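You operate a simulated robot arm through the tools that you are given. There is no shell and no other tool. Be economical: measure what you need, move in short steps, check, and stop when the job is done.

You run a simulated two-armed robot. Do the job below in one go: nothing can be reset, and whatever is moved stays where it is left.

## Task
Take the pipe on the left shelf of the air jet table and put it away on the third shelf from the bottom of the grey rack. Put one of the blue boxes from the top of the sliding grate on the service bench. Take the blue gloves from the top of the bench and leave it on the middle of the packing table. Turn the cabinet timer dial to 9 s. Put the large socket on the right end of the packing table. Put the elbow from the right end of the packing table on the grey shallow tray. Put one of the base sockets from the top of the goods stand on the shelf under the low steel table. Fetch the brass nut and set it on the right end of the packing table. Stack the 32 mm small tote from the top of the bench on top of the 42 mm small tote. Open the door of the grey cabinet, take the red sieve and put it on the top shelf of the grey cabinet and shut the door again. Put the cream nozzle from the top of the bench on top of the flange there and the red nozzle on the nut there. Any order will do. Set down upright: nozzle.

The check looks at the end state, three seconds after you hand in, the way a careful person would. Anything else that was tipped, shoved, dropped, spilled or broken makes it a failure.

## Robot
Two 7-joint arms with fingered hands on one trunk, on a base that drives. Base frame: it is fixed to the floor where the robot stands at the start and does not move with it; the origin is under the middle of the robot, x ahead of it, y to its left, z up. Lengths are in m, angles in degrees, forces in N, time in s.
The left shoulder is at the start at [0.06, 0.177, 0.875], the right one opposite. Places, roughly: base socket (5x5x5 cm) [-1.6, 4.6, 0.7]; base socket (6x6x6 cm) [-1.8, 4.2, 0.7]; blue box [0.5, -0.75, 0.75]; brass nut (6x5x3 cm) [-1.7, 4.4, 0.7]; cabinet timer dial [-4.3, 4.4, 1.7]; door of the grey cabinet [-4.8, 5.4, 1.1]; elbow (9x9x3 cm) [-3.2, 6, 0.8]; flange (8x8x4 cm) [-0.1, 6.3, 0.9]; gloves [-1, 6.5, 0.75]; large socket (8x8x8 cm) [-5.5, 3.2, 0]; middle of the packing table [-3.2, 5, 0.8]; nozzle [0, 6.25, 1]; nut (6x5x3 cm) [-0.3, 6.1, 0.9]; pipe (15x4x3 cm) [0.8, 0, 0.8]; red sieve (6x6x3 cm) [0, 6.1, 0.9]; right end of the packing table [-3, 6.1, 0.8]; service bench [1.5, 2.7, 0.8]; shallow tray (21x30x11 cm) [-3.2, 6.3, 0.8]; shelf under the low steel table [2.1, 4.2, 0.2]; small tote [0, 6.25, 1]; third shelf of the grey rack [1.3, 1.6, 0.8]; top shelf of the grey cabinet (31x20 cm) [-4.9, 5.5, 1.12]. Payload 4 kg a hand.
The tool frame of a hand sits at the grasp point between the pads (the TCP): z along the fingers, y along the line on which they close. The tips reach 0.037 m beyond it. Largest opening 0.124 m; the body of the gripper starts 0.043 m behind the TCP. The gripper is a hand of 3 fingers: y runs from the thumb to the fingers, the wrist lies at [-0.015, -0.108, -0.202] in the tool frame.
Orientation is told as [roll, pitch, yaw] about the base's x, y, z axes, in that order, counted from this pose: with the fingers straight down and the wrist toward the robot, the tool's x, y and z point along [0, 1, 0], [1, 0, 0] and [0, 0, -1] of the base frame.

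## Interface
- The arms move only by the tool apply_moves. It takes "left_increments", "right_increments" or both (then of equal length, played together; a hand with none holds still); each is a list of rows, each a list of 2 entries, a list of its own where there are three numbers: the shift along the base's x, y, z in units of 200 mm (1.0 is 200 mm), then the turn, a rotation vector about the base's x, y, z in units of 120 degrees (1.0 is 120 degrees). In form: [[[x, y, z], [rx, ry, rz]], ...]. A call has 1 to 8 rows; each row is the pose to reach, as a shift and turn from the pose commanded when the call began. A call with a number of a shift or a turn outside -1 to 1 is refused whole. Rows are played at 5 a second. More than 0.05 m and 8.6 degrees between two rows, and nothing of the call is played. A pose out of reach is approached as far as the arm can. The call stops where the force on the tool passes 40 N (or 10 N more than at its start, if that is more) or the arm is blocked; 0.2 s more then pass. In this call time passes only in rows, and 0.2 s behind the last. It gives the time, the measured TCP pose, the force on the tool (base axes), the opening and the grip force at its end, in the units of the frame above (readings bear some noise), with the torque about the TCP (base axes, N m) and any sound that the robot's microphone picked up, and new pictures: "pictures" is both (left out), scene, wrist or none (wrist: the cameras of the hands that moved).
- Cameras (640 x 400 px; columns grow to the right, rows downward): "scene" is now at [0.0502, -0.0266, 1.5263]; the picture's right is [-0.34, -0.94, 0.00], its down [-0.62, 0.22, -0.75] and it looks along [0.71, -0.26, -0.66] (base axes); focal length 282 px, centre (320, 200). "left" rides on the left gripper at [-0.064, -0.076, -0.137] in its tool frame; the picture's right is [-0.84, -0.26, 0.48], its down [0.48, -0.76, 0.43] and it looks along [0.25, 0.60, 0.76] (tool axes); focal length 256 px, centre (320, 200). "right" rides on the right gripper at [0.064, -0.076, -0.136] in its tool frame; the picture's right is [-0.84, 0.26, -0.48], its down [-0.48, -0.76, 0.43] and it looks along [-0.26, 0.60, 0.76] (tool axes); focal length 256 px, centre (320, 200).
- lift_body(by): slides the trunk up (or, below 0, down) by that many m; the arms and the scene camera ride with it, the base frame stays. It gives what a move gives, with no picture.
- base_move(legs): drives the robot by 1 to 6 legs, each [ahead, left, turn to the left] in m, m and degrees, along the robot's own axes; the way and the turn of a leg run together, so that a leg with both is an arc; at most 1.5 m and 180 degrees a leg. The arms and the cameras ride along, it lands a little off, and it stops where it bumps. It gives what a move gives, and a new picture of the scene camera.
- curl_fingers(index, middle, thumb_bend, thumb_turn, hand): sets how far each is bent, from 0 (flat) to 100 (curled in); at 30 the hand is open as for a grip, at 70 the pads meet at the TCP. One left out holds its place. A second passes; each finger stops where it meets its share of the squeeze, and holds until it gets a number again. It is the only way to open and close the hand. It gives what a move gives, with no picture; readings hold the bend of each and the force on the fingers (four entries, about 0 where the hand has none), thumb and palm. thumb_turn goes from beside the hand (0) to across from the fingers (100), as for a grip.
- pan_tilt(pan, tilt): turns the head with the scene camera to pan (to the left, within 86 degrees either way) and tilt (down, from -29 to 69), counted from straight ahead of the robot. It gives what a move gives, and a new picture of the scene camera.
- locate(camera, pixels): for up to 12 pixels [column, row] of the newest picture of that camera ("zoom" is the newest enlarged one), the place [x, y, z] in the base frame of the surface seen there, good to about 0.002 m. The clock stands still meanwhile.
- enlarge(camera, box): a new picture of the part [left, top, right, bottom] of that camera's present view, enlarged. The clock stands still meanwhile.
- finish_job(): hands the job in; it is judged then, once.

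Keep the steps short. Do not move on a guess: measure, check each grasp and each placing, and mend mistakes. In all there are 385 turns and 360 pictures (those below and enlarged ones count). Leave the grippers open and the arms clear of the work at the hand-in unless told otherwise, and finish with a single line.

The tools are called after "Request:" as a command line: name --argument value ..., lists and objects as JSON in quotes. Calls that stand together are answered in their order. apply_moves: Moves the arms, as the interface text tells. Its arguments: {"type":"object","properties":{"left_increments":{"type":"array"},"right_increments":{"type":"array"},"pictures":{"type":"string","enum":["both","scene","wrist","none"]}},"required":[]} The other tools are called the same way: lift_body (by) slides the trunk up or down; curl_fingers (index, middle, thumb_bend, thumb_turn, hand) moves the fingers one by one; base_move (legs) drives the base; pan_tilt (pan, tilt) turns the head that bears the scene camera; locate (camera, pixels) gives the place of the surface under pixels of a picture; enlarge (camera, box) takes an enlarged picture of a part of a camera's view; finish_job () hands the job in.

At the start:

```text
time: 0.0
left_position: [0.5198, -0.0116, 1.0762]
left_tool_rot: [0.0, 0.0, 0.0]
left_wrist_force: [-1.3, 0.2, 0.6]
left_wrist_torque: [-0.04, -0.01, -0.01]
left_width: 0.1237
left_finger_force: 0.0
left_shape: jaw
left_bend: [30.0, 30.0, 30.0, 98.0]
left_finger forces: [0.0, 0.0, 0.0, 0.0, 0.0, 0.0]
right_position: [0.4146, -0.5247, 1.0161]
right_tool_rot: [-0.1, -0.1, 0.1]
right_wrist_force: [-0.3, -0.3, -0.8]
right_wrist_torque: [-0.02, 0.01, 0.02]
right_width: 0.1238
right_finger_force: 0.1
right_shape: jaw
right_bend: [30.0, 30.0, 30.0, 98.0]
right_finger forces: [0.0, 0.0, 0.0, 0.0, 0.1, 0.0]
trunk travel left (down, up): [-0.4, 0.19]
robot x, y, heading: [-0.0021, 0.0012, -0.2]
head pan, tilt: [-19.8, 41.0]
```

scene: 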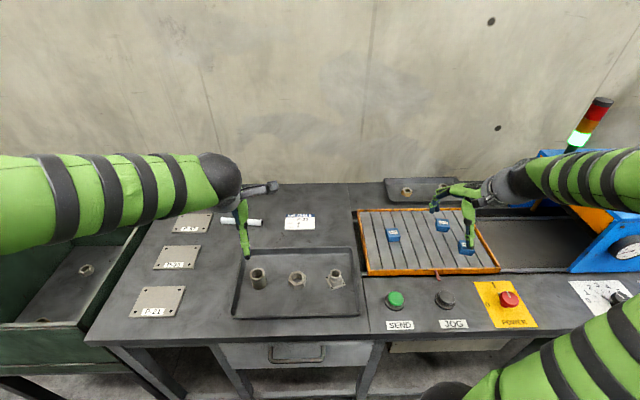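
right: 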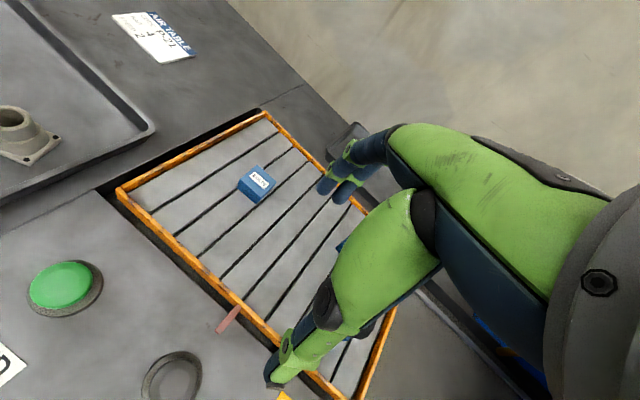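
left: 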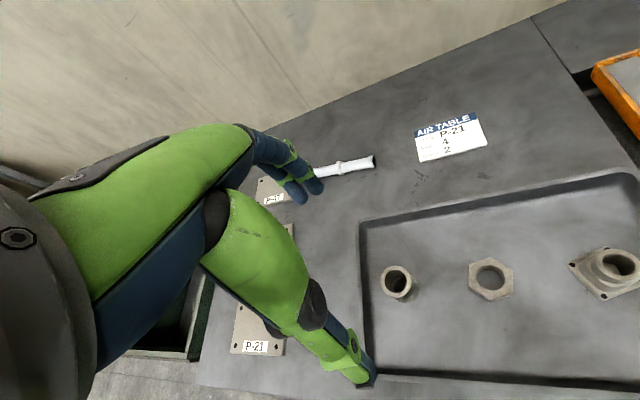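

I see a white pipe near (240,222) and blue boxes on the grate at (392,236), (441,225), (466,248). First I measure them.

Request:
locate --camera "scene" --pixels '[[224, 220], [240, 222], [258, 223], [392, 236], [466, 246], [441, 225], [170, 226], [300, 222], [260, 275], [407, 190], [85, 270], [300, 340]]'

Request:
enlarge --camera "scene" --box '[160, 170, 320, 270]'

Request:
enlarge --camera "scene" --box '[350, 170, 510, 290]'

```text
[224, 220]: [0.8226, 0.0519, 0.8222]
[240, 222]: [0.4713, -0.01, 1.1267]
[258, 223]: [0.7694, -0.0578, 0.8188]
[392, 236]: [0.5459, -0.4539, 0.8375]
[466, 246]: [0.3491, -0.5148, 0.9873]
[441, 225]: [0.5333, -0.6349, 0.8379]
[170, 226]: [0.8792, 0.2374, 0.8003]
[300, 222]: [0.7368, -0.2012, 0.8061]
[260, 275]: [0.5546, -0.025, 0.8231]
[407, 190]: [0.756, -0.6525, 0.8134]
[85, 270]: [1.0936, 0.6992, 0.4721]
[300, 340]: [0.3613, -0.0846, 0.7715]
```

```text
4.00 times, centred on (240, 220) of scene
```

zoom: 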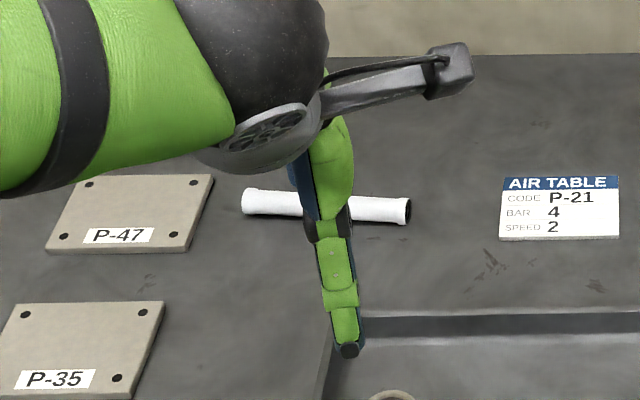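

```text
3.33 times, centred on (430, 230) of scene
```

zoom: 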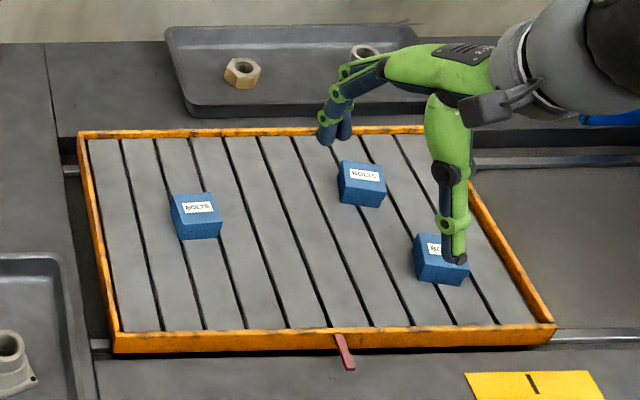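

The pipe lies from about [0.823,0.052] to [0.769,-0.058]. It is too far, so I look down to see how close the base may drive to the table.

Request:
pan_tilt --pan 0 --tilt 65

```text
time: 0.9
left_position: [0.5203, -0.0122, 1.0757]
left_tool_rot: [0.0, -0.1, 0.0]
left_wrist_force: [0.2, 0.4, 1.2]
left_wrist_torque: [0.03, 0.03, -0.01]
left_width: 0.1236
left_finger_force: 0.0
left_shape: jaw
left_bend: [30.0, 30.0, 30.0, 98.0]
left_finger forces: [0.0, 0.0, 0.0, 0.0, 0.0, 0.0]
right_position: [0.4137, -0.525, 1.0159]
right_tool_rot: [-0.1, -0.1, 0.1]
right_wrist_force: [-0.6, 0.7, 0.2]
right_wrist_torque: [0.04, 0.0, -0.02]
right_width: 0.1238
right_finger_force: 0.1
right_shape: jaw
right_bend: [30.0, 30.0, 30.0, 98.0]
right_finger forces: [0.0, 0.0, 0.0, 0.0, 0.0, 0.0]
trunk travel left (down, up): [-0.4, 0.19]
robot x, y, heading: [-0.0009, -0.0002, 0.0]
head pan, tilt: [0.0, 65.0]
```

scene: 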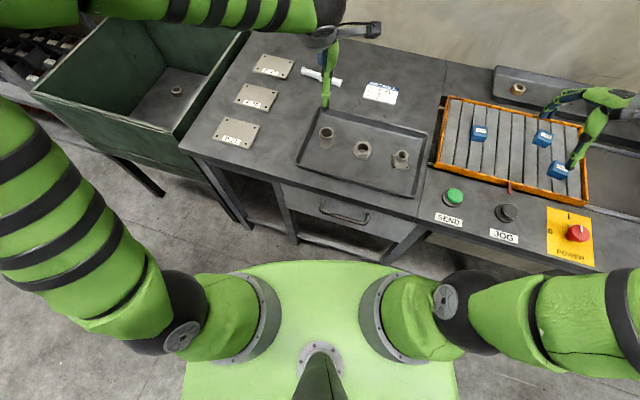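

The table edge looks slanted to me. I measure its edge and the floor points.

Request:
locate --camera "scene" --pixels '[[182, 150], [300, 185], [413, 215], [560, 262], [305, 72], [337, 82], [320, 77], [478, 133], [542, 137], [558, 170], [320, 220], [345, 240]]'

Request:
enlarge --camera "scene" --box '[240, 40, 400, 140]'

```text
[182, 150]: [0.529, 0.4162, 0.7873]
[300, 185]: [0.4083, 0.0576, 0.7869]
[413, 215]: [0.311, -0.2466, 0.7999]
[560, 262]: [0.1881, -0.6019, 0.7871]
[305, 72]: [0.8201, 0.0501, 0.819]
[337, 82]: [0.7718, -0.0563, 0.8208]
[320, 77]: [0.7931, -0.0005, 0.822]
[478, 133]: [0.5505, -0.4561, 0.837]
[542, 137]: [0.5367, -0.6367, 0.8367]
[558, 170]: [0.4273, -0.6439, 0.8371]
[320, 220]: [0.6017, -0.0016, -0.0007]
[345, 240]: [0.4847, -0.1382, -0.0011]
```

```text
4.00 times, centred on (320, 90) of scene
```

zoom: 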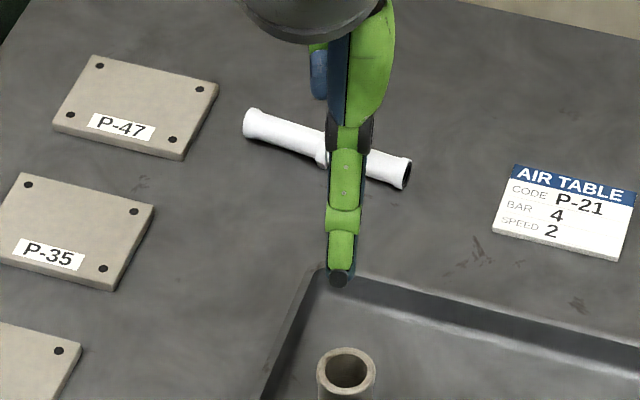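

The table is turned about 18.5° clockwise, with its edge about 0.37 m ahead along its normal. I turn square to it and go closer in two legs.

Request:
base_move --legs '[[0, 0, -18.5], [0.1, 0.05, 0]]'

```text
time: 3.1
left_position: [0.603, -0.1567, 1.0755]
left_tool_rot: [-0.1, -0.1, -18.3]
left_wrist_force: [-0.3, -0.2, -0.8]
left_wrist_torque: [-0.03, 0.04, 0.03]
left_width: 0.1236
left_finger_force: 0.1
left_shape: jaw
left_bend: [30.0, 30.0, 30.0, 98.0]
left_finger forces: [0.0, 0.0, 0.1, 0.0, 0.0, 0.1]
right_position: [0.3405, -0.6122, 1.0154]
right_tool_rot: [-0.1, 0.0, -18.1]
right_wrist_force: [0.6, -0.7, 0.3]
right_wrist_torque: [-0.01, -0.01, 0.03]
right_width: 0.124
right_finger_force: 0.0
right_shape: jaw
right_bend: [30.0, 30.0, 30.0, 98.0]
right_finger forces: [0.0, 0.0, 0.0, 0.0, 0.1, 0.0]
trunk travel left (down, up): [-0.4, 0.19]
robot x, y, heading: [0.1112, 0.0163, -18.3]
head pan, tilt: [0.0, 65.0]
```

scene: 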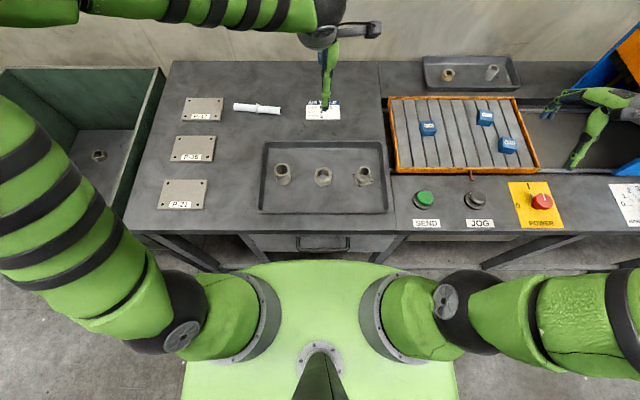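

Square now. I go 0.09 m further ahead.

Request:
base_move --legs '[[0.09, 0, 0]]'

```text
time: 4.1
left_position: [0.6435, -0.1814, 1.077]
left_tool_rot: [0.0, -0.1, -18.6]
left_wrist_force: [-1.3, 0.5, 0.8]
left_wrist_torque: [-0.03, -0.04, 0.0]
left_width: 0.1238
left_finger_force: 0.2
left_shape: jaw
left_bend: [30.0, 30.0, 30.0, 98.0]
left_finger forces: [0.1, 0.0, 0.0, 0.0, 0.0, 0.0]
right_position: [0.3766, -0.6339, 1.0161]
right_tool_rot: [-0.1, -0.1, -18.7]
right_wrist_force: [-0.5, 0.2, 1.3]
right_wrist_torque: [-0.02, -0.02, 0.01]
right_width: 0.1237
right_finger_force: 0.0
right_shape: jaw
right_bend: [30.0, 30.0, 30.0, 98.0]
right_finger forces: [0.0, 0.0, 0.1, 0.1, 0.1, 0.0]
trunk travel left (down, up): [-0.4, 0.19]
robot x, y, heading: [0.1554, -0.0056, -18.8]
head pan, tilt: [0.0, 65.0]
stopped in leg 1: the robot was blocked; the commanded pose is now the measured one
```

scene: 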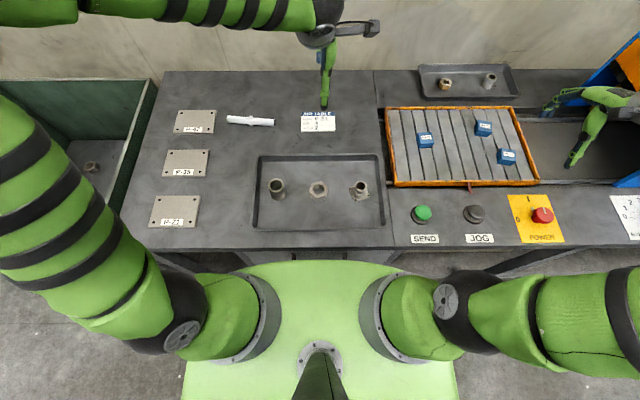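

Blocked at 0.22 m from the edge. The table is still in place, and this is close enough. I measure the pipe and the boxes afresh.

Request:
locate --camera "scene" --pixels '[[229, 119], [250, 120], [272, 122], [426, 140], [482, 128], [507, 157], [250, 130], [418, 107], [320, 190]]'

Request:
enlarge --camera "scene" --box '[380, 90, 540, 190]'

```text
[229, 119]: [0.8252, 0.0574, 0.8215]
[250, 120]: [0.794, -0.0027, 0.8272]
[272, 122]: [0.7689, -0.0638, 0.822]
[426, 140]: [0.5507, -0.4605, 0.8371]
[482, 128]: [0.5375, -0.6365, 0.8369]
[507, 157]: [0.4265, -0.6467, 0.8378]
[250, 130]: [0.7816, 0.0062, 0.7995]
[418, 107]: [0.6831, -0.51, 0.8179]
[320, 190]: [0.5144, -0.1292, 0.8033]
```

```text
4.00 times, centred on (460, 140) of scene
```

zoom: 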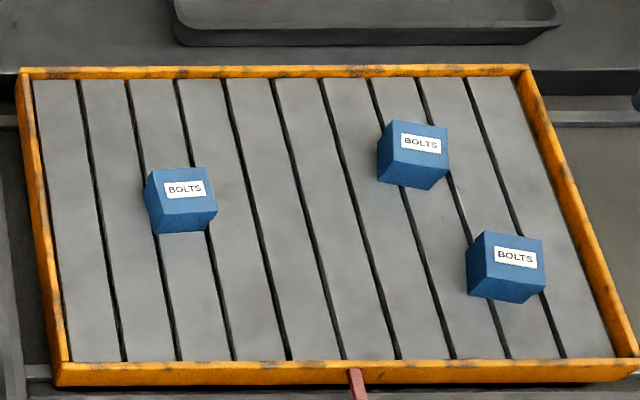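

I measure box A's top corners and the grate's height from the enlarged picture.

Request:
locate --camera "zoom" --pixels '[[152, 173], [204, 171], [212, 208], [161, 211], [183, 190], [130, 250], [250, 200], [183, 222]]'

```text
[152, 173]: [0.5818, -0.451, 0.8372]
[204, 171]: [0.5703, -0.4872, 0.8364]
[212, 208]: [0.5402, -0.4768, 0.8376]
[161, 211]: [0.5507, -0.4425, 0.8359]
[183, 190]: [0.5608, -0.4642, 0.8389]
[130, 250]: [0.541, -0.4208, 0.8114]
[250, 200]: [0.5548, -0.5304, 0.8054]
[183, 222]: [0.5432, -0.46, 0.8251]
```

Before grasping I look toward the rack (pan 73° left) to see what shape of shelf the pipe goes into.

Request:
pan_tilt --pan 73 --tilt 20

```text
time: 5.5
left_position: [0.6449, -0.1828, 1.0745]
left_tool_rot: [0.1, -0.1, -18.5]
left_wrist_force: [-0.6, 0.8, -0.1]
left_wrist_torque: [0.0, 0.0, 0.02]
left_width: 0.1238
left_finger_force: 0.1
left_shape: jaw
left_bend: [30.0, 30.0, 30.0, 98.0]
left_finger forces: [0.0, 0.0, 0.0, 0.1, 0.0, 0.0]
right_position: [0.3798, -0.6352, 1.0163]
right_tool_rot: [-0.1, 0.0, -18.5]
right_wrist_force: [0.2, 0.0, 0.2]
right_wrist_torque: [0.01, 0.0, -0.01]
right_width: 0.1236
right_finger_force: 0.1
right_shape: jaw
right_bend: [30.0, 30.0, 30.0, 98.0]
right_finger forces: [0.1, 0.1, 0.1, 0.0, 0.0, 0.0]
trunk travel left (down, up): [-0.4, 0.19]
robot x, y, heading: [0.1549, -0.0066, -18.9]
head pan, tilt: [73.0, 20.0]
```

scene: 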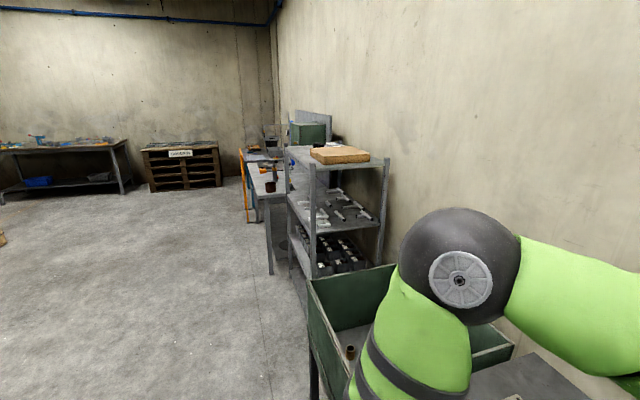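

Request:
enlarge --camera "scene" --box '[230, 100, 400, 290]'

Request:
locate --camera "scene" --pixels '[[340, 153], [330, 205], [330, 250], [310, 200], [290, 155], [385, 165], [265, 185], [295, 205], [376, 220], [255, 155]]'

```text
2.11 times, centred on (315, 195) of scene
```

zoom: 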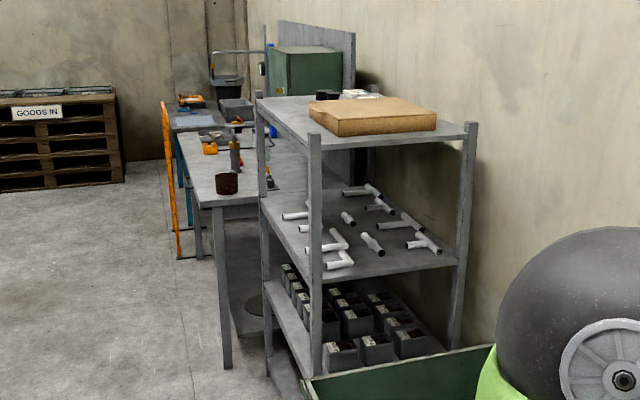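

```text
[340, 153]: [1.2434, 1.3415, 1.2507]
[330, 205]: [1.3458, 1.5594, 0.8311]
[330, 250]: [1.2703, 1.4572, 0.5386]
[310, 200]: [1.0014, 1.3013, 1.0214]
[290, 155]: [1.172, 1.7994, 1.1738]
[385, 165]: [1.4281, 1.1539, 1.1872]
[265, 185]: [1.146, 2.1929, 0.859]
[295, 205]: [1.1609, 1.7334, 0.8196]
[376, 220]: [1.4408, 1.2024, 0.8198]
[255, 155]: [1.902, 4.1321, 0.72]
```

The third shelf (z≈0.81) is open from the front with about 0.36 m clearance, and it holds other pipes. Now both hands go above their objects: the left over the pipe, the right over box A.

Request:
apply_moves --left_increments '[[[0.126, 0.151, 0], [0, 0, -0.01]], [[0.252, 0.302, 0], [0, 0, -0.02]], [[0.378, 0.453, 0], [0, 0, -0.03]], [[0.504, 0.604, 0], [0, 0, -0.04]], [[0.63, 0.755, 0], [0, 0, -0.05]], [[0.755, 0.905, 0], [0, 0, -0.0525]], [[0.755, 0.905, -0.24], [0, 0, -0.0525]], [[0.755, 0.905, -0.48], [0, 0, -0.0525]]]' --right_increments '[[[0.151, 0.143, 0], [0, 0, 0]], [[0.302, 0.286, 0], [0, 0, 0]], [[0.453, 0.429, 0], [0, 0, 0]], [[0.604, 0.572, 0], [0, 0, 0]], [[0.755, 0.715, 0], [0, 0, 0]], [[0.905, 0.857, 0], [0, 0, 0.01]], [[0.905, 0.857, -0.22], [0, 0, 0.01]], [[0.905, 0.857, -0.44], [0, 0, 0.01]]]' --pictures "wrist"

Request:
pan_tilt --pan 0 --tilt 50

```text
time: 7.3
left_position: [0.7979, -0.0005, 0.9778]
left_tool_rot: [0.0, -0.2, -24.9]
left_wrist_force: [0.1, 0.1, -0.7]
left_wrist_torque: [0.01, 0.03, 0.01]
left_width: 0.1238
left_finger_force: 0.0
left_shape: jaw
left_bend: [30.0, 30.0, 30.0, 98.0]
left_finger forces: [0.0, 0.0, 0.0, 0.1, 0.1, 0.0]
right_position: [0.5577, -0.4646, 0.93]
right_tool_rot: [0.2, 0.1, -17.3]
right_wrist_force: [0.1, -0.4, -0.3]
right_wrist_torque: [0.02, -0.03, -0.01]
right_width: 0.1241
right_finger_force: 0.1
right_shape: jaw
right_bend: [30.0, 30.0, 30.0, 98.0]
right_finger forces: [0.1, 0.0, 0.1, 0.1, 0.0, 0.0]
trunk travel left (down, up): [-0.4, 0.19]
robot x, y, heading: [0.1547, -0.0077, -18.8]
head pan, tilt: [73.0, 20.0]
```

right: 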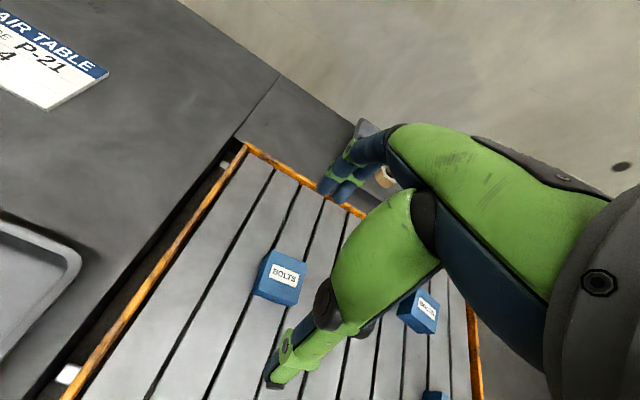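
left: 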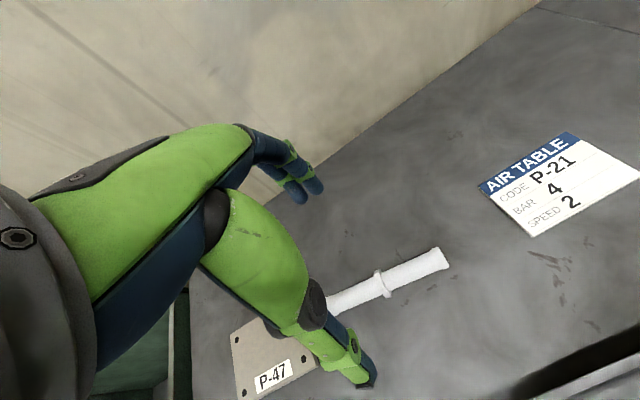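

```text
time: 8.8
left_position: [0.7957, 0.0001, 0.9778]
left_tool_rot: [0.0, -0.2, -24.9]
left_wrist_force: [0.1, 0.0, 0.9]
left_wrist_torque: [0.01, 0.01, -0.01]
left_width: 0.1237
left_finger_force: 0.0
left_shape: jaw
left_bend: [30.0, 30.0, 30.0, 98.0]
left_finger forces: [0.1, 0.1, 0.0, 0.0, 0.0, 0.0]
right_position: [0.5566, -0.4626, 0.931]
right_tool_rot: [0.0, 0.0, -17.4]
right_wrist_force: [-0.1, 0.6, -0.7]
right_wrist_torque: [-0.01, 0.01, 0.02]
right_width: 0.1237
right_finger_force: 0.1
right_shape: jaw
right_bend: [30.0, 30.0, 30.0, 98.0]
right_finger forces: [0.0, 0.0, 0.0, 0.0, 0.0, 0.0]
trunk travel left (down, up): [-0.4, 0.19]
robot x, y, heading: [0.1502, -0.0036, -18.8]
head pan, tilt: [0.0, 50.0]
```

scene: 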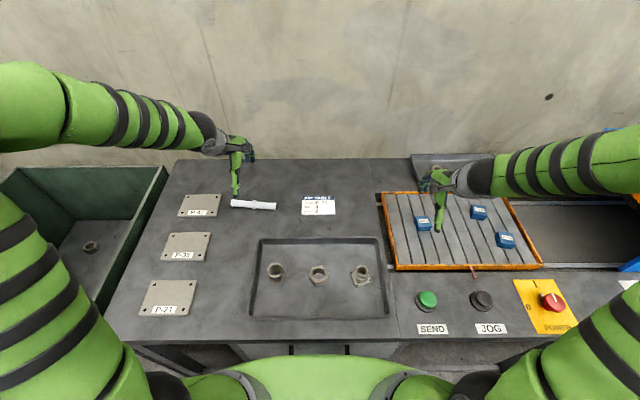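

Both hands are over their targets: the wrist pictures show the pipe collar and box A right under the TCPs. I lower them to about 0.85.

Request:
apply_moves --left_increments '[[[0, 0, -0.2], [0, 0, 0]], [[0, 0, -0.4], [0, 0, 0]], [[0, 0, -0.6], [0, 0, 0]], [[0, 0, -0.61], [0, 0, 0]]]' --right_increments '[[[0.02, 0, -0.1], [0, 0, 0]], [[0.02, 0, -0.2], [0, 0, 0]], [[0.02, 0, -0.3], [0, 0, 0]], [[0.02, 0, -0.36], [0, 0, 0]]]' --pictures "both"

```text
time: 9.8
left_position: [0.7951, -0.0006, 0.8567]
left_tool_rot: [-0.1, 0.0, -24.8]
left_wrist_force: [-0.8, 0.0, -0.6]
left_wrist_torque: [0.0, 0.03, -0.02]
left_width: 0.124
left_finger_force: 0.1
left_shape: jaw
left_bend: [30.0, 30.0, 30.0, 98.0]
left_finger forces: [0.0, 0.0, 0.0, 0.1, 0.0, 0.0]
right_position: [0.5629, -0.4616, 0.8574]
right_tool_rot: [-0.1, 0.0, -17.5]
right_wrist_force: [-0.2, 0.1, -0.4]
right_wrist_torque: [-0.01, 0.02, 0.0]
right_width: 0.124
right_finger_force: 0.1
right_shape: jaw
right_bend: [30.0, 30.0, 30.0, 98.0]
right_finger forces: [0.0, 0.0, 0.0, 0.1, 0.1, 0.0]
trunk travel left (down, up): [-0.4, 0.19]
robot x, y, heading: [0.1561, -0.0088, -18.6]
head pan, tilt: [0.0, 50.0]
```

scene: 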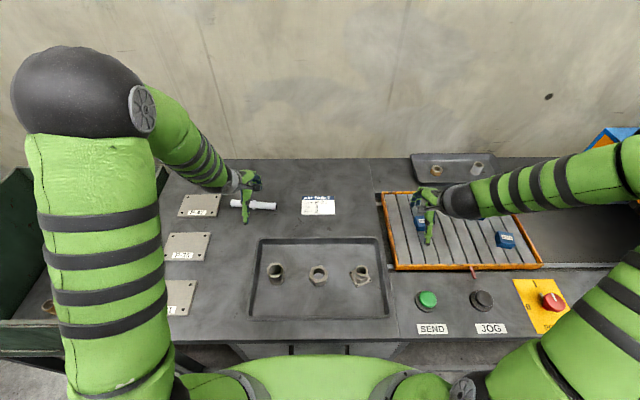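
right: 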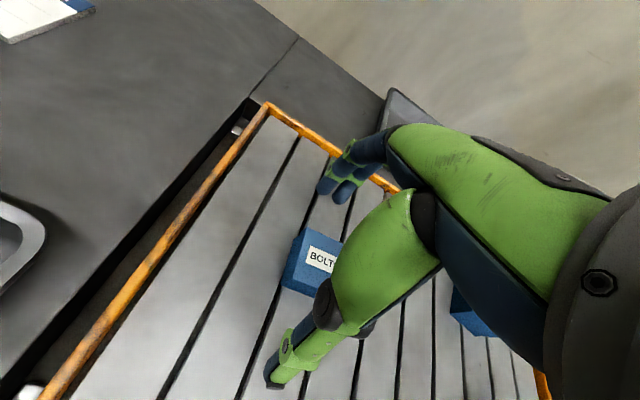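
left: 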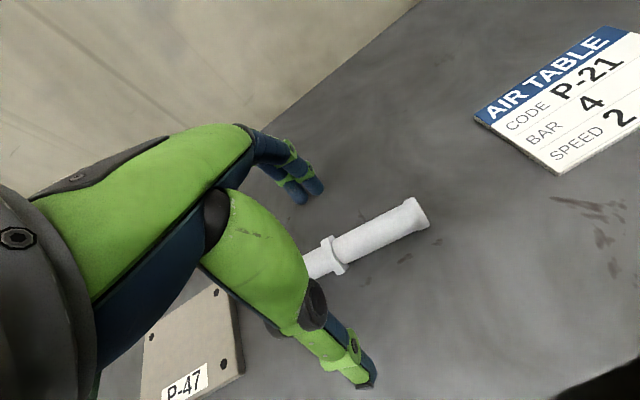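

No contact yet. I lower 12 mm more with both hands, so that the tips are just over the surface.

Request:
apply_moves --left_increments '[[[0, -0.005, -0.035], [0, 0, 0]], [[0, -0.005, -0.06], [0, 0, 0]]]' --right_increments '[[[0, -0.01, -0.03], [0, 0, 0]], [[0, -0.01, -0.05], [0, 0, 0]]]' --pictures "none"

Request:
curl_fingers --hand "left" --index 66 --middle 66 --thumb_bend 66

Request:
curl_fingers --hand "right" --index 64 --middle 64 --thumb_bend 64

```text
time: 10.4
left_position: [0.7941, -0.0024, 0.8445]
left_tool_rot: [0.0, -0.1, -24.9]
left_wrist_force: [0.6, 0.1, -0.2]
left_wrist_torque: [0.03, 0.01, 0.04]
left_width: 0.1239
left_finger_force: 0.1
left_shape: jaw
left_bend: [30.0, 30.0, 30.0, 98.0]
left_finger forces: [0.1, 0.1, 0.0, 0.1, 0.0, 0.0]
right_position: [0.5631, -0.4647, 0.8487]
right_tool_rot: [-0.1, -0.2, -17.3]
right_wrist_force: [-2.5, 0.6, 14.7]
right_wrist_torque: [-0.31, -0.79, 0.0]
right_width: 0.1225
right_finger_force: 0.0
right_shape: jaw
right_bend: [30.0, 30.0, 30.0, 98.0]
right_finger forces: [2.8, 10.5, 0.0, 0.0, 0.1, 0.1]
trunk travel left (down, up): [-0.4, 0.19]
robot x, y, heading: [0.1499, -0.0068, -18.8]
head pan, tilt: [0.0, 50.0]
```

```text
time: 11.4
left_position: [0.7934, -0.0024, 0.8449]
left_tool_rot: [0.1, -0.2, -24.9]
left_wrist_force: [-0.3, 0.4, -0.2]
left_wrist_torque: [0.0, -0.03, 0.03]
left_width: 0.0245
left_finger_force: 5.6
left_shape: fingers
left_bend: [64.0, 64.0, 64.0, 97.0]
left_finger forces: [2.9, 3.4, 0.0, 0.0, 5.5, 0.0]
right_position: [0.5622, -0.4642, 0.8482]
right_tool_rot: [-0.2, -0.1, -17.3]
right_wrist_force: [-2.7, -0.3, 20.8]
right_wrist_torque: [-0.51, -1.28, -0.09]
right_width: 0.1225
right_finger_force: 0.1
right_shape: jaw
right_bend: [30.0, 30.0, 30.0, 98.0]
right_finger forces: [7.4, 13.4, 0.0, 0.0, 0.0, 0.0]
trunk travel left (down, up): [-0.4, 0.19]
robot x, y, heading: [0.1528, -0.0065, -19.0]
head pan, tilt: [0.0, 50.0]
```

```text
time: 11.9
left_position: [0.7947, -0.0007, 0.845]
left_tool_rot: [-0.1, -0.1, -24.9]
left_wrist_force: [-0.6, -0.1, 0.3]
left_wrist_torque: [0.0, 0.03, 0.04]
left_width: 0.0246
left_finger_force: 5.9
left_shape: fingers
left_bend: [64.0, 64.0, 64.0, 97.0]
left_finger forces: [3.0, 3.2, 0.0, 0.0, 6.0, 0.1]
right_position: [0.5679, -0.4662, 0.8542]
right_tool_rot: [-0.5, -1.0, -17.3]
right_wrist_force: [10.4, -2.1, 28.2]
right_wrist_torque: [-0.28, -1.31, 0.03]
right_width: 0.0447
right_finger_force: 23.3
right_shape: fingers
right_bend: [52.0, 55.0, 62.0, 97.0]
right_finger forces: [18.0, 18.3, 0.1, 0.1, 9.9, 0.1]
trunk travel left (down, up): [-0.4, 0.19]
robot x, y, heading: [0.1558, -0.0044, -19.1]
head pan, tilt: [0.0, 50.0]
stopped (right hand): the force on the tool passed its limit (the readings are from after the stop); the commanded pose is now the measured one
```

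The left hand holds the pipe (width 0.0245). The right fingers pressed on the grate while closing, so I look closely.

Request:
enlarge --camera "right" --box '[160, 100, 480, 400]'

Request:
enlarge --camera "scene" --box '[370, 150, 550, 280]'

```text
1.33 times, centred on (320, 250) of right
```

zoom: 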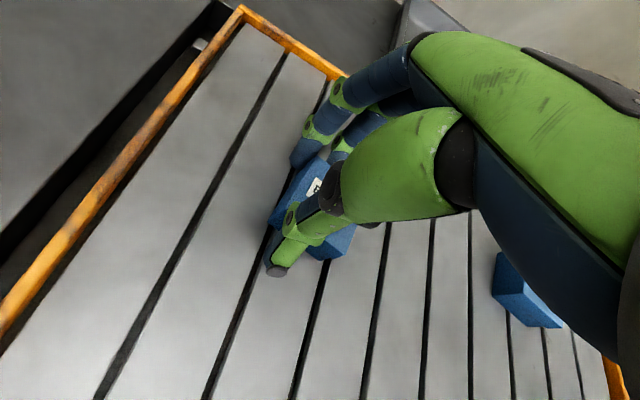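

```text
3.08 times, centred on (460, 215) of scene
```

zoom: 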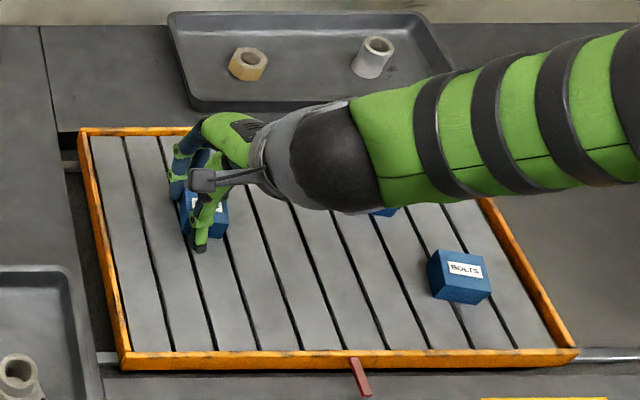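

Box A is between the fingers and the thumb. I lift both hands gently by 3 cm, with the wrist cameras on.

Request:
apply_moves --left_increments '[[[0, 0, 0.02], [0, 0, 0]], [[0, 0, 0.07], [0, 0, 0]], [[0, 0, 0.15], [0, 0, 0]]]' --right_increments '[[[0, 0, 0.02], [0, 0, 0]], [[0, 0, 0.07], [0, 0, 0]], [[0, 0, 0.15], [0, 0, 0]]]' --pictures "both"

```text
time: 12.7
left_position: [0.7938, -0.004, 0.8748]
left_tool_rot: [0.0, 0.0, -25.0]
left_wrist_force: [0.0, -0.6, -1.3]
left_wrist_torque: [-0.03, -0.01, 0.0]
left_width: 0.0247
left_finger_force: 6.2
left_shape: fingers
left_bend: [64.0, 64.0, 64.0, 97.0]
left_finger forces: [3.1, 3.4, 0.1, 0.0, 5.4, 0.0]
right_position: [0.5651, -0.4665, 0.8794]
right_tool_rot: [-0.2, -0.3, -17.4]
right_wrist_force: [0.1, 0.4, -1.2]
right_wrist_torque: [-0.03, -0.01, 0.0]
right_width: 0.044
right_finger_force: 12.8
right_shape: fingers
right_bend: [55.0, 58.0, 61.0, 97.0]
right_finger forces: [6.2, 6.4, 0.0, 0.0, 13.2, 0.0]
trunk travel left (down, up): [-0.4, 0.19]
robot x, y, heading: [0.1533, -0.0047, -19.1]
head pan, tilt: [0.0, 50.0]
```

scene: 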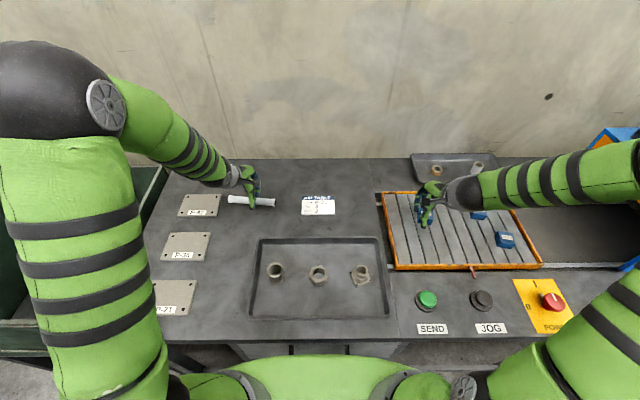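
right: 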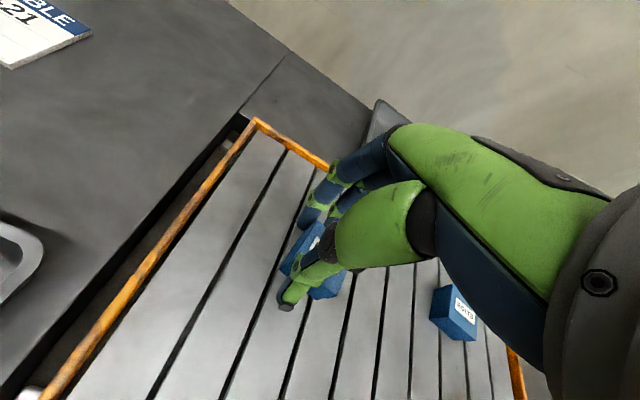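
left: 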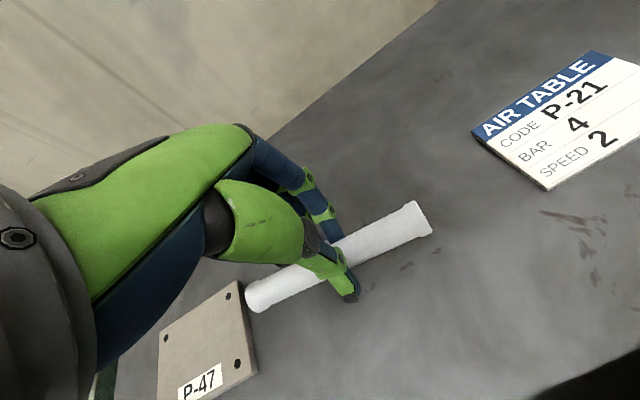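

Both are held well. I squeeze the pipe a bit more, then raise both hands and draw them in.

Request:
curl_fingers --hand "left" --index 70 --middle 70 --thumb_bend 70

Request:
apply_moves --left_increments '[[[0, 0, 0.2], [0, 0, 0]], [[0, 0, 0.4], [0, 0, 0]], [[0, 0, 0.6], [0, 0, 0]], [[0, 0, 0.8], [0, 0, 0]], [[-0.2, 0.07, 0.9], [0, 0, 0]], [[-0.4, 0.14, 0.9], [0, 0, 0]], [[-0.6, 0.2, 0.9], [0, 0, 0]], [[-0.8, 0.27, 0.9], [0, 0, 0]]]' --right_increments '[[[0, 0, 0.2], [0, 0, 0]], [[0, 0, 0.4], [0, 0, 0]], [[0, 0, 0.6], [0, 0, 0]], [[0, 0, 0.8], [0, 0, 0]], [[-0.15, 0.05, 0.85], [0, 0, 0]], [[-0.3, 0.1, 0.85], [0, 0, 0]], [[-0.45, 0.15, 0.85], [0, 0, 0]], [[-0.6, 0.2, 0.85], [0, 0, 0]]]' --pictures "scene"

```text
time: 13.7
left_position: [0.7948, -0.0044, 0.8752]
left_tool_rot: [0.0, -0.2, -24.8]
left_wrist_force: [-0.3, 0.3, -1.3]
left_wrist_torque: [-0.01, -0.02, 0.01]
left_width: 0.0217
left_finger_force: 13.1
left_shape: fingers
left_bend: [65.0, 65.0, 65.0, 96.0]
left_finger forces: [6.7, 7.5, 0.0, 0.0, 12.3, 0.0]
right_position: [0.5657, -0.4673, 0.8796]
right_tool_rot: [-0.3, -0.4, -17.4]
right_wrist_force: [0.5, -0.8, -1.3]
right_wrist_torque: [0.02, 0.0, 0.0]
right_width: 0.0439
right_finger_force: 13.1
right_shape: fingers
right_bend: [55.0, 58.0, 61.0, 97.0]
right_finger forces: [6.2, 6.5, 0.1, 0.0, 13.2, 0.1]
trunk travel left (down, up): [-0.4, 0.19]
robot x, y, heading: [0.1537, -0.0059, -19.0]
head pan, tilt: [0.0, 50.0]
```

```text
time: 15.5
left_position: [0.6313, 0.0535, 1.0575]
left_tool_rot: [0.0, -0.2, -24.9]
left_wrist_force: [-0.2, -0.2, -0.7]
left_wrist_torque: [-0.04, 0.01, -0.01]
left_width: 0.0211
left_finger_force: 13.6
left_shape: fingers
left_bend: [65.0, 65.0, 65.0, 96.0]
left_finger forces: [6.7, 7.7, 0.1, 0.1, 13.1, 0.0]
right_position: [0.4439, -0.425, 1.0509]
right_tool_rot: [-0.3, -0.5, -17.4]
right_wrist_force: [0.5, 0.0, -1.1]
right_wrist_torque: [0.03, 0.02, 0.01]
right_width: 0.0433
right_finger_force: 12.4
right_shape: fingers
right_bend: [55.0, 58.0, 61.0, 97.0]
right_finger forces: [5.8, 6.6, 0.0, 0.1, 12.7, 0.1]
trunk travel left (down, up): [-0.4, 0.19]
robot x, y, heading: [0.1511, -0.0071, -18.9]
head pan, tilt: [0.0, 50.0]
```

scene: 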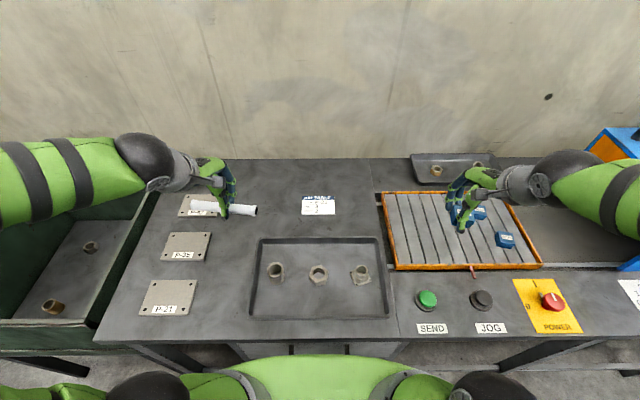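

I back off 0.4 m, go 1.5 m left along the wall, and look at the rack.

Request:
base_move --legs '[[-0.4, 0, 0], [0, 1.5, 0]]'

Request:
pan_tilt --pan 12 --tilt 40

```text
time: 24.9
left_position: [0.7645, 1.5834, 1.0553]
left_tool_rot: [0.0, -0.2, -26.1]
left_wrist_force: [-0.6, -0.1, -0.8]
left_wrist_torque: [0.01, 0.0, 0.07]
left_width: 0.0212
left_finger_force: 13.9
left_shape: fingers
left_bend: [65.0, 65.0, 65.0, 96.0]
left_finger forces: [6.8, 7.8, 0.1, 0.0, 13.2, 0.0]
right_position: [0.566, 1.1083, 1.0495]
right_tool_rot: [-0.3, -0.5, -18.6]
right_wrist_force: [0.0, -0.1, -1.9]
right_wrist_torque: [0.04, -0.02, -0.01]
right_width: 0.0432
right_finger_force: 12.5
right_shape: fingers
right_bend: [55.0, 58.0, 61.0, 97.0]
right_finger forces: [5.7, 6.4, 0.0, 0.0, 12.6, 0.0]
trunk travel left (down, up): [-0.4, 0.19]
robot x, y, heading: [0.2803, 1.5309, -20.2]
head pan, tilt: [0.0, 50.0]
```

scene: 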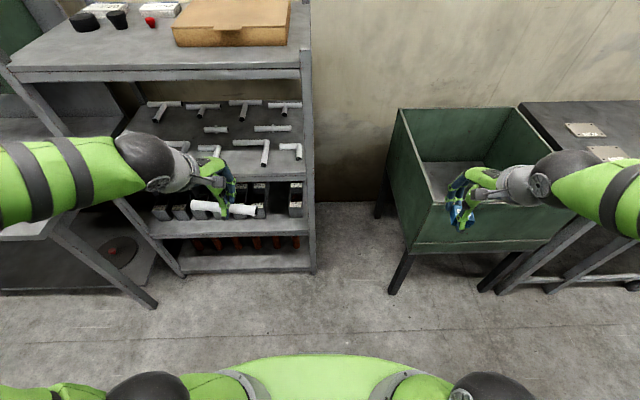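

```text
time: 25.7
left_position: [0.764, 1.5833, 1.0553]
left_tool_rot: [0.0, -0.1, -26.0]
left_wrist_force: [0.1, 0.8, -1.1]
left_wrist_torque: [0.01, 0.0, 0.01]
left_width: 0.0211
left_finger_force: 14.2
left_shape: fingers
left_bend: [65.0, 65.0, 65.0, 96.0]
left_finger forces: [6.9, 7.9, 0.0, 0.0, 13.1, 0.0]
right_position: [0.567, 1.1095, 1.05]
right_tool_rot: [-0.2, -0.4, -18.6]
right_wrist_force: [0.0, -0.3, -1.0]
right_wrist_torque: [-0.01, 0.06, -0.02]
right_width: 0.0432
right_finger_force: 12.4
right_shape: fingers
right_bend: [55.0, 58.0, 61.0, 97.0]
right_finger forces: [5.6, 6.5, 0.0, 0.1, 12.7, 0.0]
trunk travel left (down, up): [-0.4, 0.19]
robot x, y, heading: [0.284, 1.535, -20.1]
head pan, tilt: [12.0, 40.0]
```

scene: 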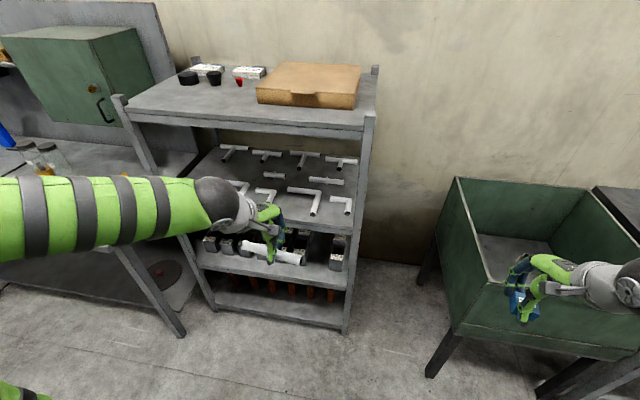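

Third shelf = the one with white pipes. I enlarge it to find a free spot.

Request:
enlarge --camera "scene" --box '[190, 110, 390, 260]'

Request:
locate --camera "scene" --pixels '[[240, 182], [278, 182], [318, 188], [335, 225], [350, 226], [365, 140], [150, 110], [346, 310], [190, 245], [350, 260]]'

```text
2.67 times, centred on (290, 185) of scene
```

zoom: 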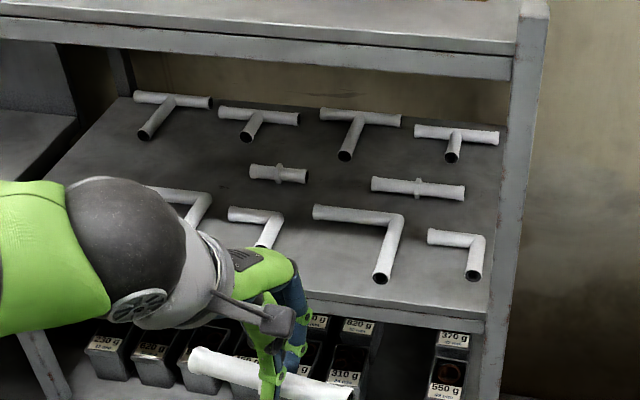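

```text
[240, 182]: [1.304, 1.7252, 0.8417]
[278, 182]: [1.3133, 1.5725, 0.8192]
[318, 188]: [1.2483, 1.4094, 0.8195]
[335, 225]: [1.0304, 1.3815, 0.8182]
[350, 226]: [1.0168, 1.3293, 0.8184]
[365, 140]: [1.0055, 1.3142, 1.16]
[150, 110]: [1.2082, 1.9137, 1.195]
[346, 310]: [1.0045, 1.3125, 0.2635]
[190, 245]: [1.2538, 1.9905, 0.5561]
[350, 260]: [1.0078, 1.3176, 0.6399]
```

I measure free points and neighbouring parts on the shelf.

Request:
locate --camera "zoom" --pixels '[[120, 165], [200, 165], [235, 175], [150, 135], [245, 137], [170, 192], [272, 172], [420, 187], [235, 213], [320, 213], [330, 175], [300, 290]]'

```text
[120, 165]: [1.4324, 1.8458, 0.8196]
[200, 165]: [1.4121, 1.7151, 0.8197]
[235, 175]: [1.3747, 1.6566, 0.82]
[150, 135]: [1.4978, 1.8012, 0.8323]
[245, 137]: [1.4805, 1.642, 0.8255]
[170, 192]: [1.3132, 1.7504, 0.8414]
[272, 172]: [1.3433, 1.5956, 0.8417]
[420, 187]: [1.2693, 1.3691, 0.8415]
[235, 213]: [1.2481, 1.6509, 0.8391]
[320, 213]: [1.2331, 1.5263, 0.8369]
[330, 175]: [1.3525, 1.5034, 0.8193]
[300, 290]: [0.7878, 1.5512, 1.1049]
```

The left hand hides the front left part of the shelf. I lower the left hand 0.2 m (free space in front of the rack) to see it.

Request:
apply_moves --left_increments '[[[0, 0, -0.25], [0, 0, 0]], [[0, 0, -0.5], [0, 0, 0]], [[0, 0, -0.75], [0, 0, 0]], [[0, 0, -1], [0, 0, 0]]]' --pictures "none"

Request:
enlarge --camera "scene" --box '[130, 100, 390, 260]'

```text
time: 26.7
left_position: [0.7909, 1.5759, 0.8567]
left_tool_rot: [-0.1, 0.1, -25.9]
left_wrist_force: [-0.7, 0.3, -0.6]
left_wrist_torque: [-0.01, -0.03, 0.01]
left_width: 0.0207
left_finger_force: 14.3
left_shape: fingers
left_bend: [65.0, 65.0, 65.0, 96.0]
left_finger forces: [6.8, 8.0, 0.0, 0.0, 13.0, 0.1]
left hand out of reach, approached as far as the arm can: row 2, 3, 4
right_position: [0.5661, 1.1093, 1.0494]
right_tool_rot: [-0.3, -0.4, -18.5]
right_wrist_force: [0.2, 0.2, -1.6]
right_wrist_torque: [-0.01, -0.06, -0.02]
right_width: 0.0434
right_finger_force: 12.6
right_shape: fingers
right_bend: [55.0, 58.0, 61.0, 97.0]
right_finger forces: [5.5, 6.4, 0.0, 0.0, 12.5, 0.1]
trunk travel left (down, up): [-0.4, 0.19]
robot x, y, heading: [0.282, 1.5322, -20.0]
head pan, tilt: [12.0, 40.0]
```

```text
2.46 times, centred on (260, 180) of scene
```

zoom: 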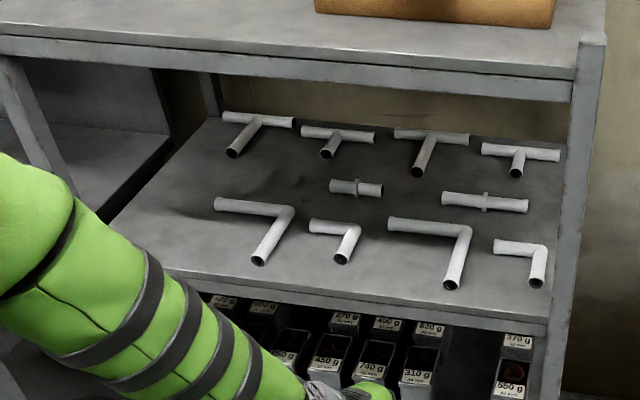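

There is a wide free area at the left front: around (180,230) in the enlarged picture. I measure it.

Request:
locate --camera "zoom" --pixels '[[220, 205], [260, 262], [190, 230], [150, 250], [200, 260], [120, 220], [232, 278], [250, 190], [30, 100], [60, 170], [340, 262], [545, 330]]'

```text
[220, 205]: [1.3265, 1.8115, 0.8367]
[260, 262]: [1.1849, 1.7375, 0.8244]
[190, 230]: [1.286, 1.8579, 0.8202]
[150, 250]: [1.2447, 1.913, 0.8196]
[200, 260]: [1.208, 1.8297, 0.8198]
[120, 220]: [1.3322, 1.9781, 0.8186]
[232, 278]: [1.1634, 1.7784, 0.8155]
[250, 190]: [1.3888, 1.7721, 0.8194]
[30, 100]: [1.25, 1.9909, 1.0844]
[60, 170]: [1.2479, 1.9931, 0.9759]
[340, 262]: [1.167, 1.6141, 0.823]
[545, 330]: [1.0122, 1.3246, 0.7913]
```

Free spot chosen: centre about [1.253,1.848], pipe parallel to the front edge. I raise the left hand again, then drive left and ahead.

Request:
apply_moves --left_increments '[[[0, 0, 0.25], [0, 0, 0]], [[0, 0, 0.5], [0, 0, 0]], [[0, 0, 0.75], [0, 0, 0.025]], [[0, 0, 1], [0, 0, 0.05]]]' --pictures "none"

Request:
base_move --legs '[[0, 0.32, 0], [0.2, 0, 0]]'

```text
time: 27.7
left_position: [0.7891, 1.5774, 1.0593]
left_tool_rot: [-0.1, -0.1, -20.0]
left_wrist_force: [-0.1, -0.1, -1.3]
left_wrist_torque: [0.04, 0.03, 0.0]
left_width: 0.0207
left_finger_force: 14.3
left_shape: fingers
left_bend: [65.0, 65.0, 66.0, 96.0]
left_finger forces: [6.5, 8.0, 0.1, 0.0, 12.6, 0.1]
right_position: [0.5657, 1.1089, 1.0506]
right_tool_rot: [-0.2, -0.5, -18.7]
right_wrist_force: [0.3, -0.1, -2.2]
right_wrist_torque: [0.0, 0.02, 0.0]
right_width: 0.043
right_finger_force: 12.9
right_shape: fingers
right_bend: [55.0, 58.0, 61.0, 97.0]
right_finger forces: [5.5, 6.4, 0.0, 0.1, 12.5, 0.0]
trunk travel left (down, up): [-0.4, 0.19]
robot x, y, heading: [0.2809, 1.5327, -19.9]
head pan, tilt: [12.0, 40.0]
```

```text
time: 31.0
left_position: [1.0903, 1.7888, 1.0584]
left_tool_rot: [-0.1, 0.1, -20.7]
left_wrist_force: [-0.1, -0.6, -1.0]
left_wrist_torque: [0.01, -0.02, -0.01]
left_width: 0.0206
left_finger_force: 13.7
left_shape: fingers
left_bend: [65.0, 65.0, 66.0, 96.0]
left_finger forces: [6.6, 8.0, 0.0, 0.1, 12.6, 0.0]
right_position: [0.8611, 1.3253, 1.0501]
right_tool_rot: [-0.3, -0.4, -19.2]
right_wrist_force: [0.2, -0.1, -1.1]
right_wrist_torque: [0.03, 0.01, 0.02]
right_width: 0.0433
right_finger_force: 11.5
right_shape: fingers
right_bend: [56.0, 58.0, 61.0, 97.0]
right_finger forces: [5.7, 6.4, 0.0, 0.1, 12.5, 0.0]
trunk travel left (down, up): [-0.4, 0.19]
robot x, y, heading: [0.5852, 1.7566, -20.6]
head pan, tilt: [12.0, 40.0]
```

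scene: 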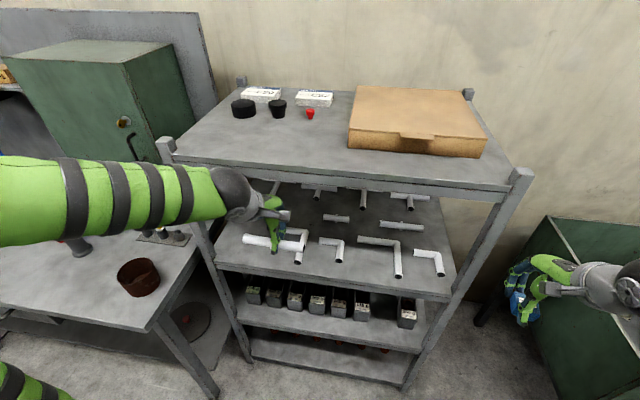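

The robot needs 0.12 m more ahead, but the right hand would near the rack's right post. I first move the right hand outward and back.

Request:
apply_moves --right_increments '[[[-0.15, -0.16, 0], [0, 0, 0]], [[-0.3, -0.32, 0], [0, 0, 0]], [[-0.44, -0.48, 0], [0, 0, 0]]]' --pictures "none"

Request:
base_move --legs '[[0.12, 0.0, 0.7]]'

```text
time: 31.8
left_position: [1.0896, 1.79, 1.0583]
left_tool_rot: [0.0, -0.1, -20.7]
left_wrist_force: [-0.5, 0.3, -1.6]
left_wrist_torque: [0.0, 0.01, -0.02]
left_width: 0.0208
left_finger_force: 13.6
left_shape: fingers
left_bend: [65.0, 65.0, 66.0, 96.0]
left_finger forces: [6.6, 8.1, 0.0, 0.1, 12.6, 0.0]
right_position: [0.7726, 1.2294, 1.0507]
right_tool_rot: [-0.3, -0.3, -19.2]
right_wrist_force: [-0.1, -0.1, -1.5]
right_wrist_torque: [0.02, -0.03, 0.02]
right_width: 0.0432
right_finger_force: 11.9
right_shape: fingers
right_bend: [56.0, 58.0, 61.0, 97.0]
right_finger forces: [5.4, 6.6, 0.0, 0.1, 12.3, 0.0]
trunk travel left (down, up): [-0.4, 0.19]
robot x, y, heading: [0.5866, 1.7535, -20.5]
head pan, tilt: [12.0, 40.0]
```

```text
time: 33.0
left_position: [1.18, 1.7628, 1.0577]
left_tool_rot: [0.1, 0.1, -20.0]
left_wrist_force: [-6.0, 2.6, 1.3]
left_wrist_torque: [-0.29, -0.75, 0.1]
left_width: 0.0204
left_finger_force: 14.3
left_shape: fingers
left_bend: [65.0, 65.0, 66.0, 96.0]
left_finger forces: [7.0, 8.1, 0.1, 0.0, 13.1, 0.0]
right_position: [0.8761, 1.1973, 1.0502]
right_tool_rot: [-0.1, -0.3, -18.3]
right_wrist_force: [-0.8, -0.2, -0.4]
right_wrist_torque: [-0.01, -0.01, 0.01]
right_width: 0.0429
right_finger_force: 11.9
right_shape: fingers
right_bend: [56.0, 58.0, 61.0, 97.0]
right_finger forces: [5.4, 6.4, 0.0, 0.0, 12.2, 0.1]
trunk travel left (down, up): [-0.4, 0.19]
robot x, y, heading: [0.6794, 1.717, -19.8]
head pan, tilt: [12.0, 40.0]
stopped in leg 1: the force on the tool passed its limit (the readings are from after the stop); the commanded pose is now the measured one
```

scene: 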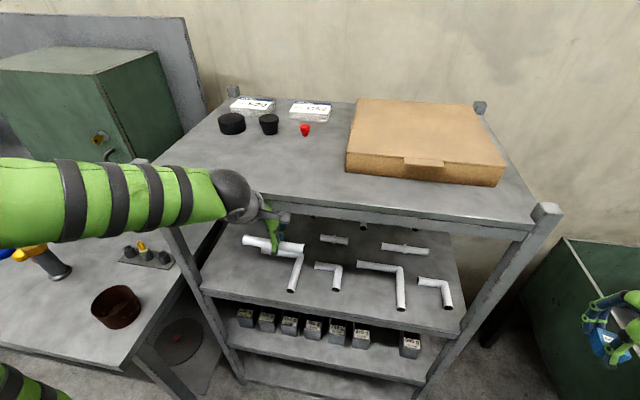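

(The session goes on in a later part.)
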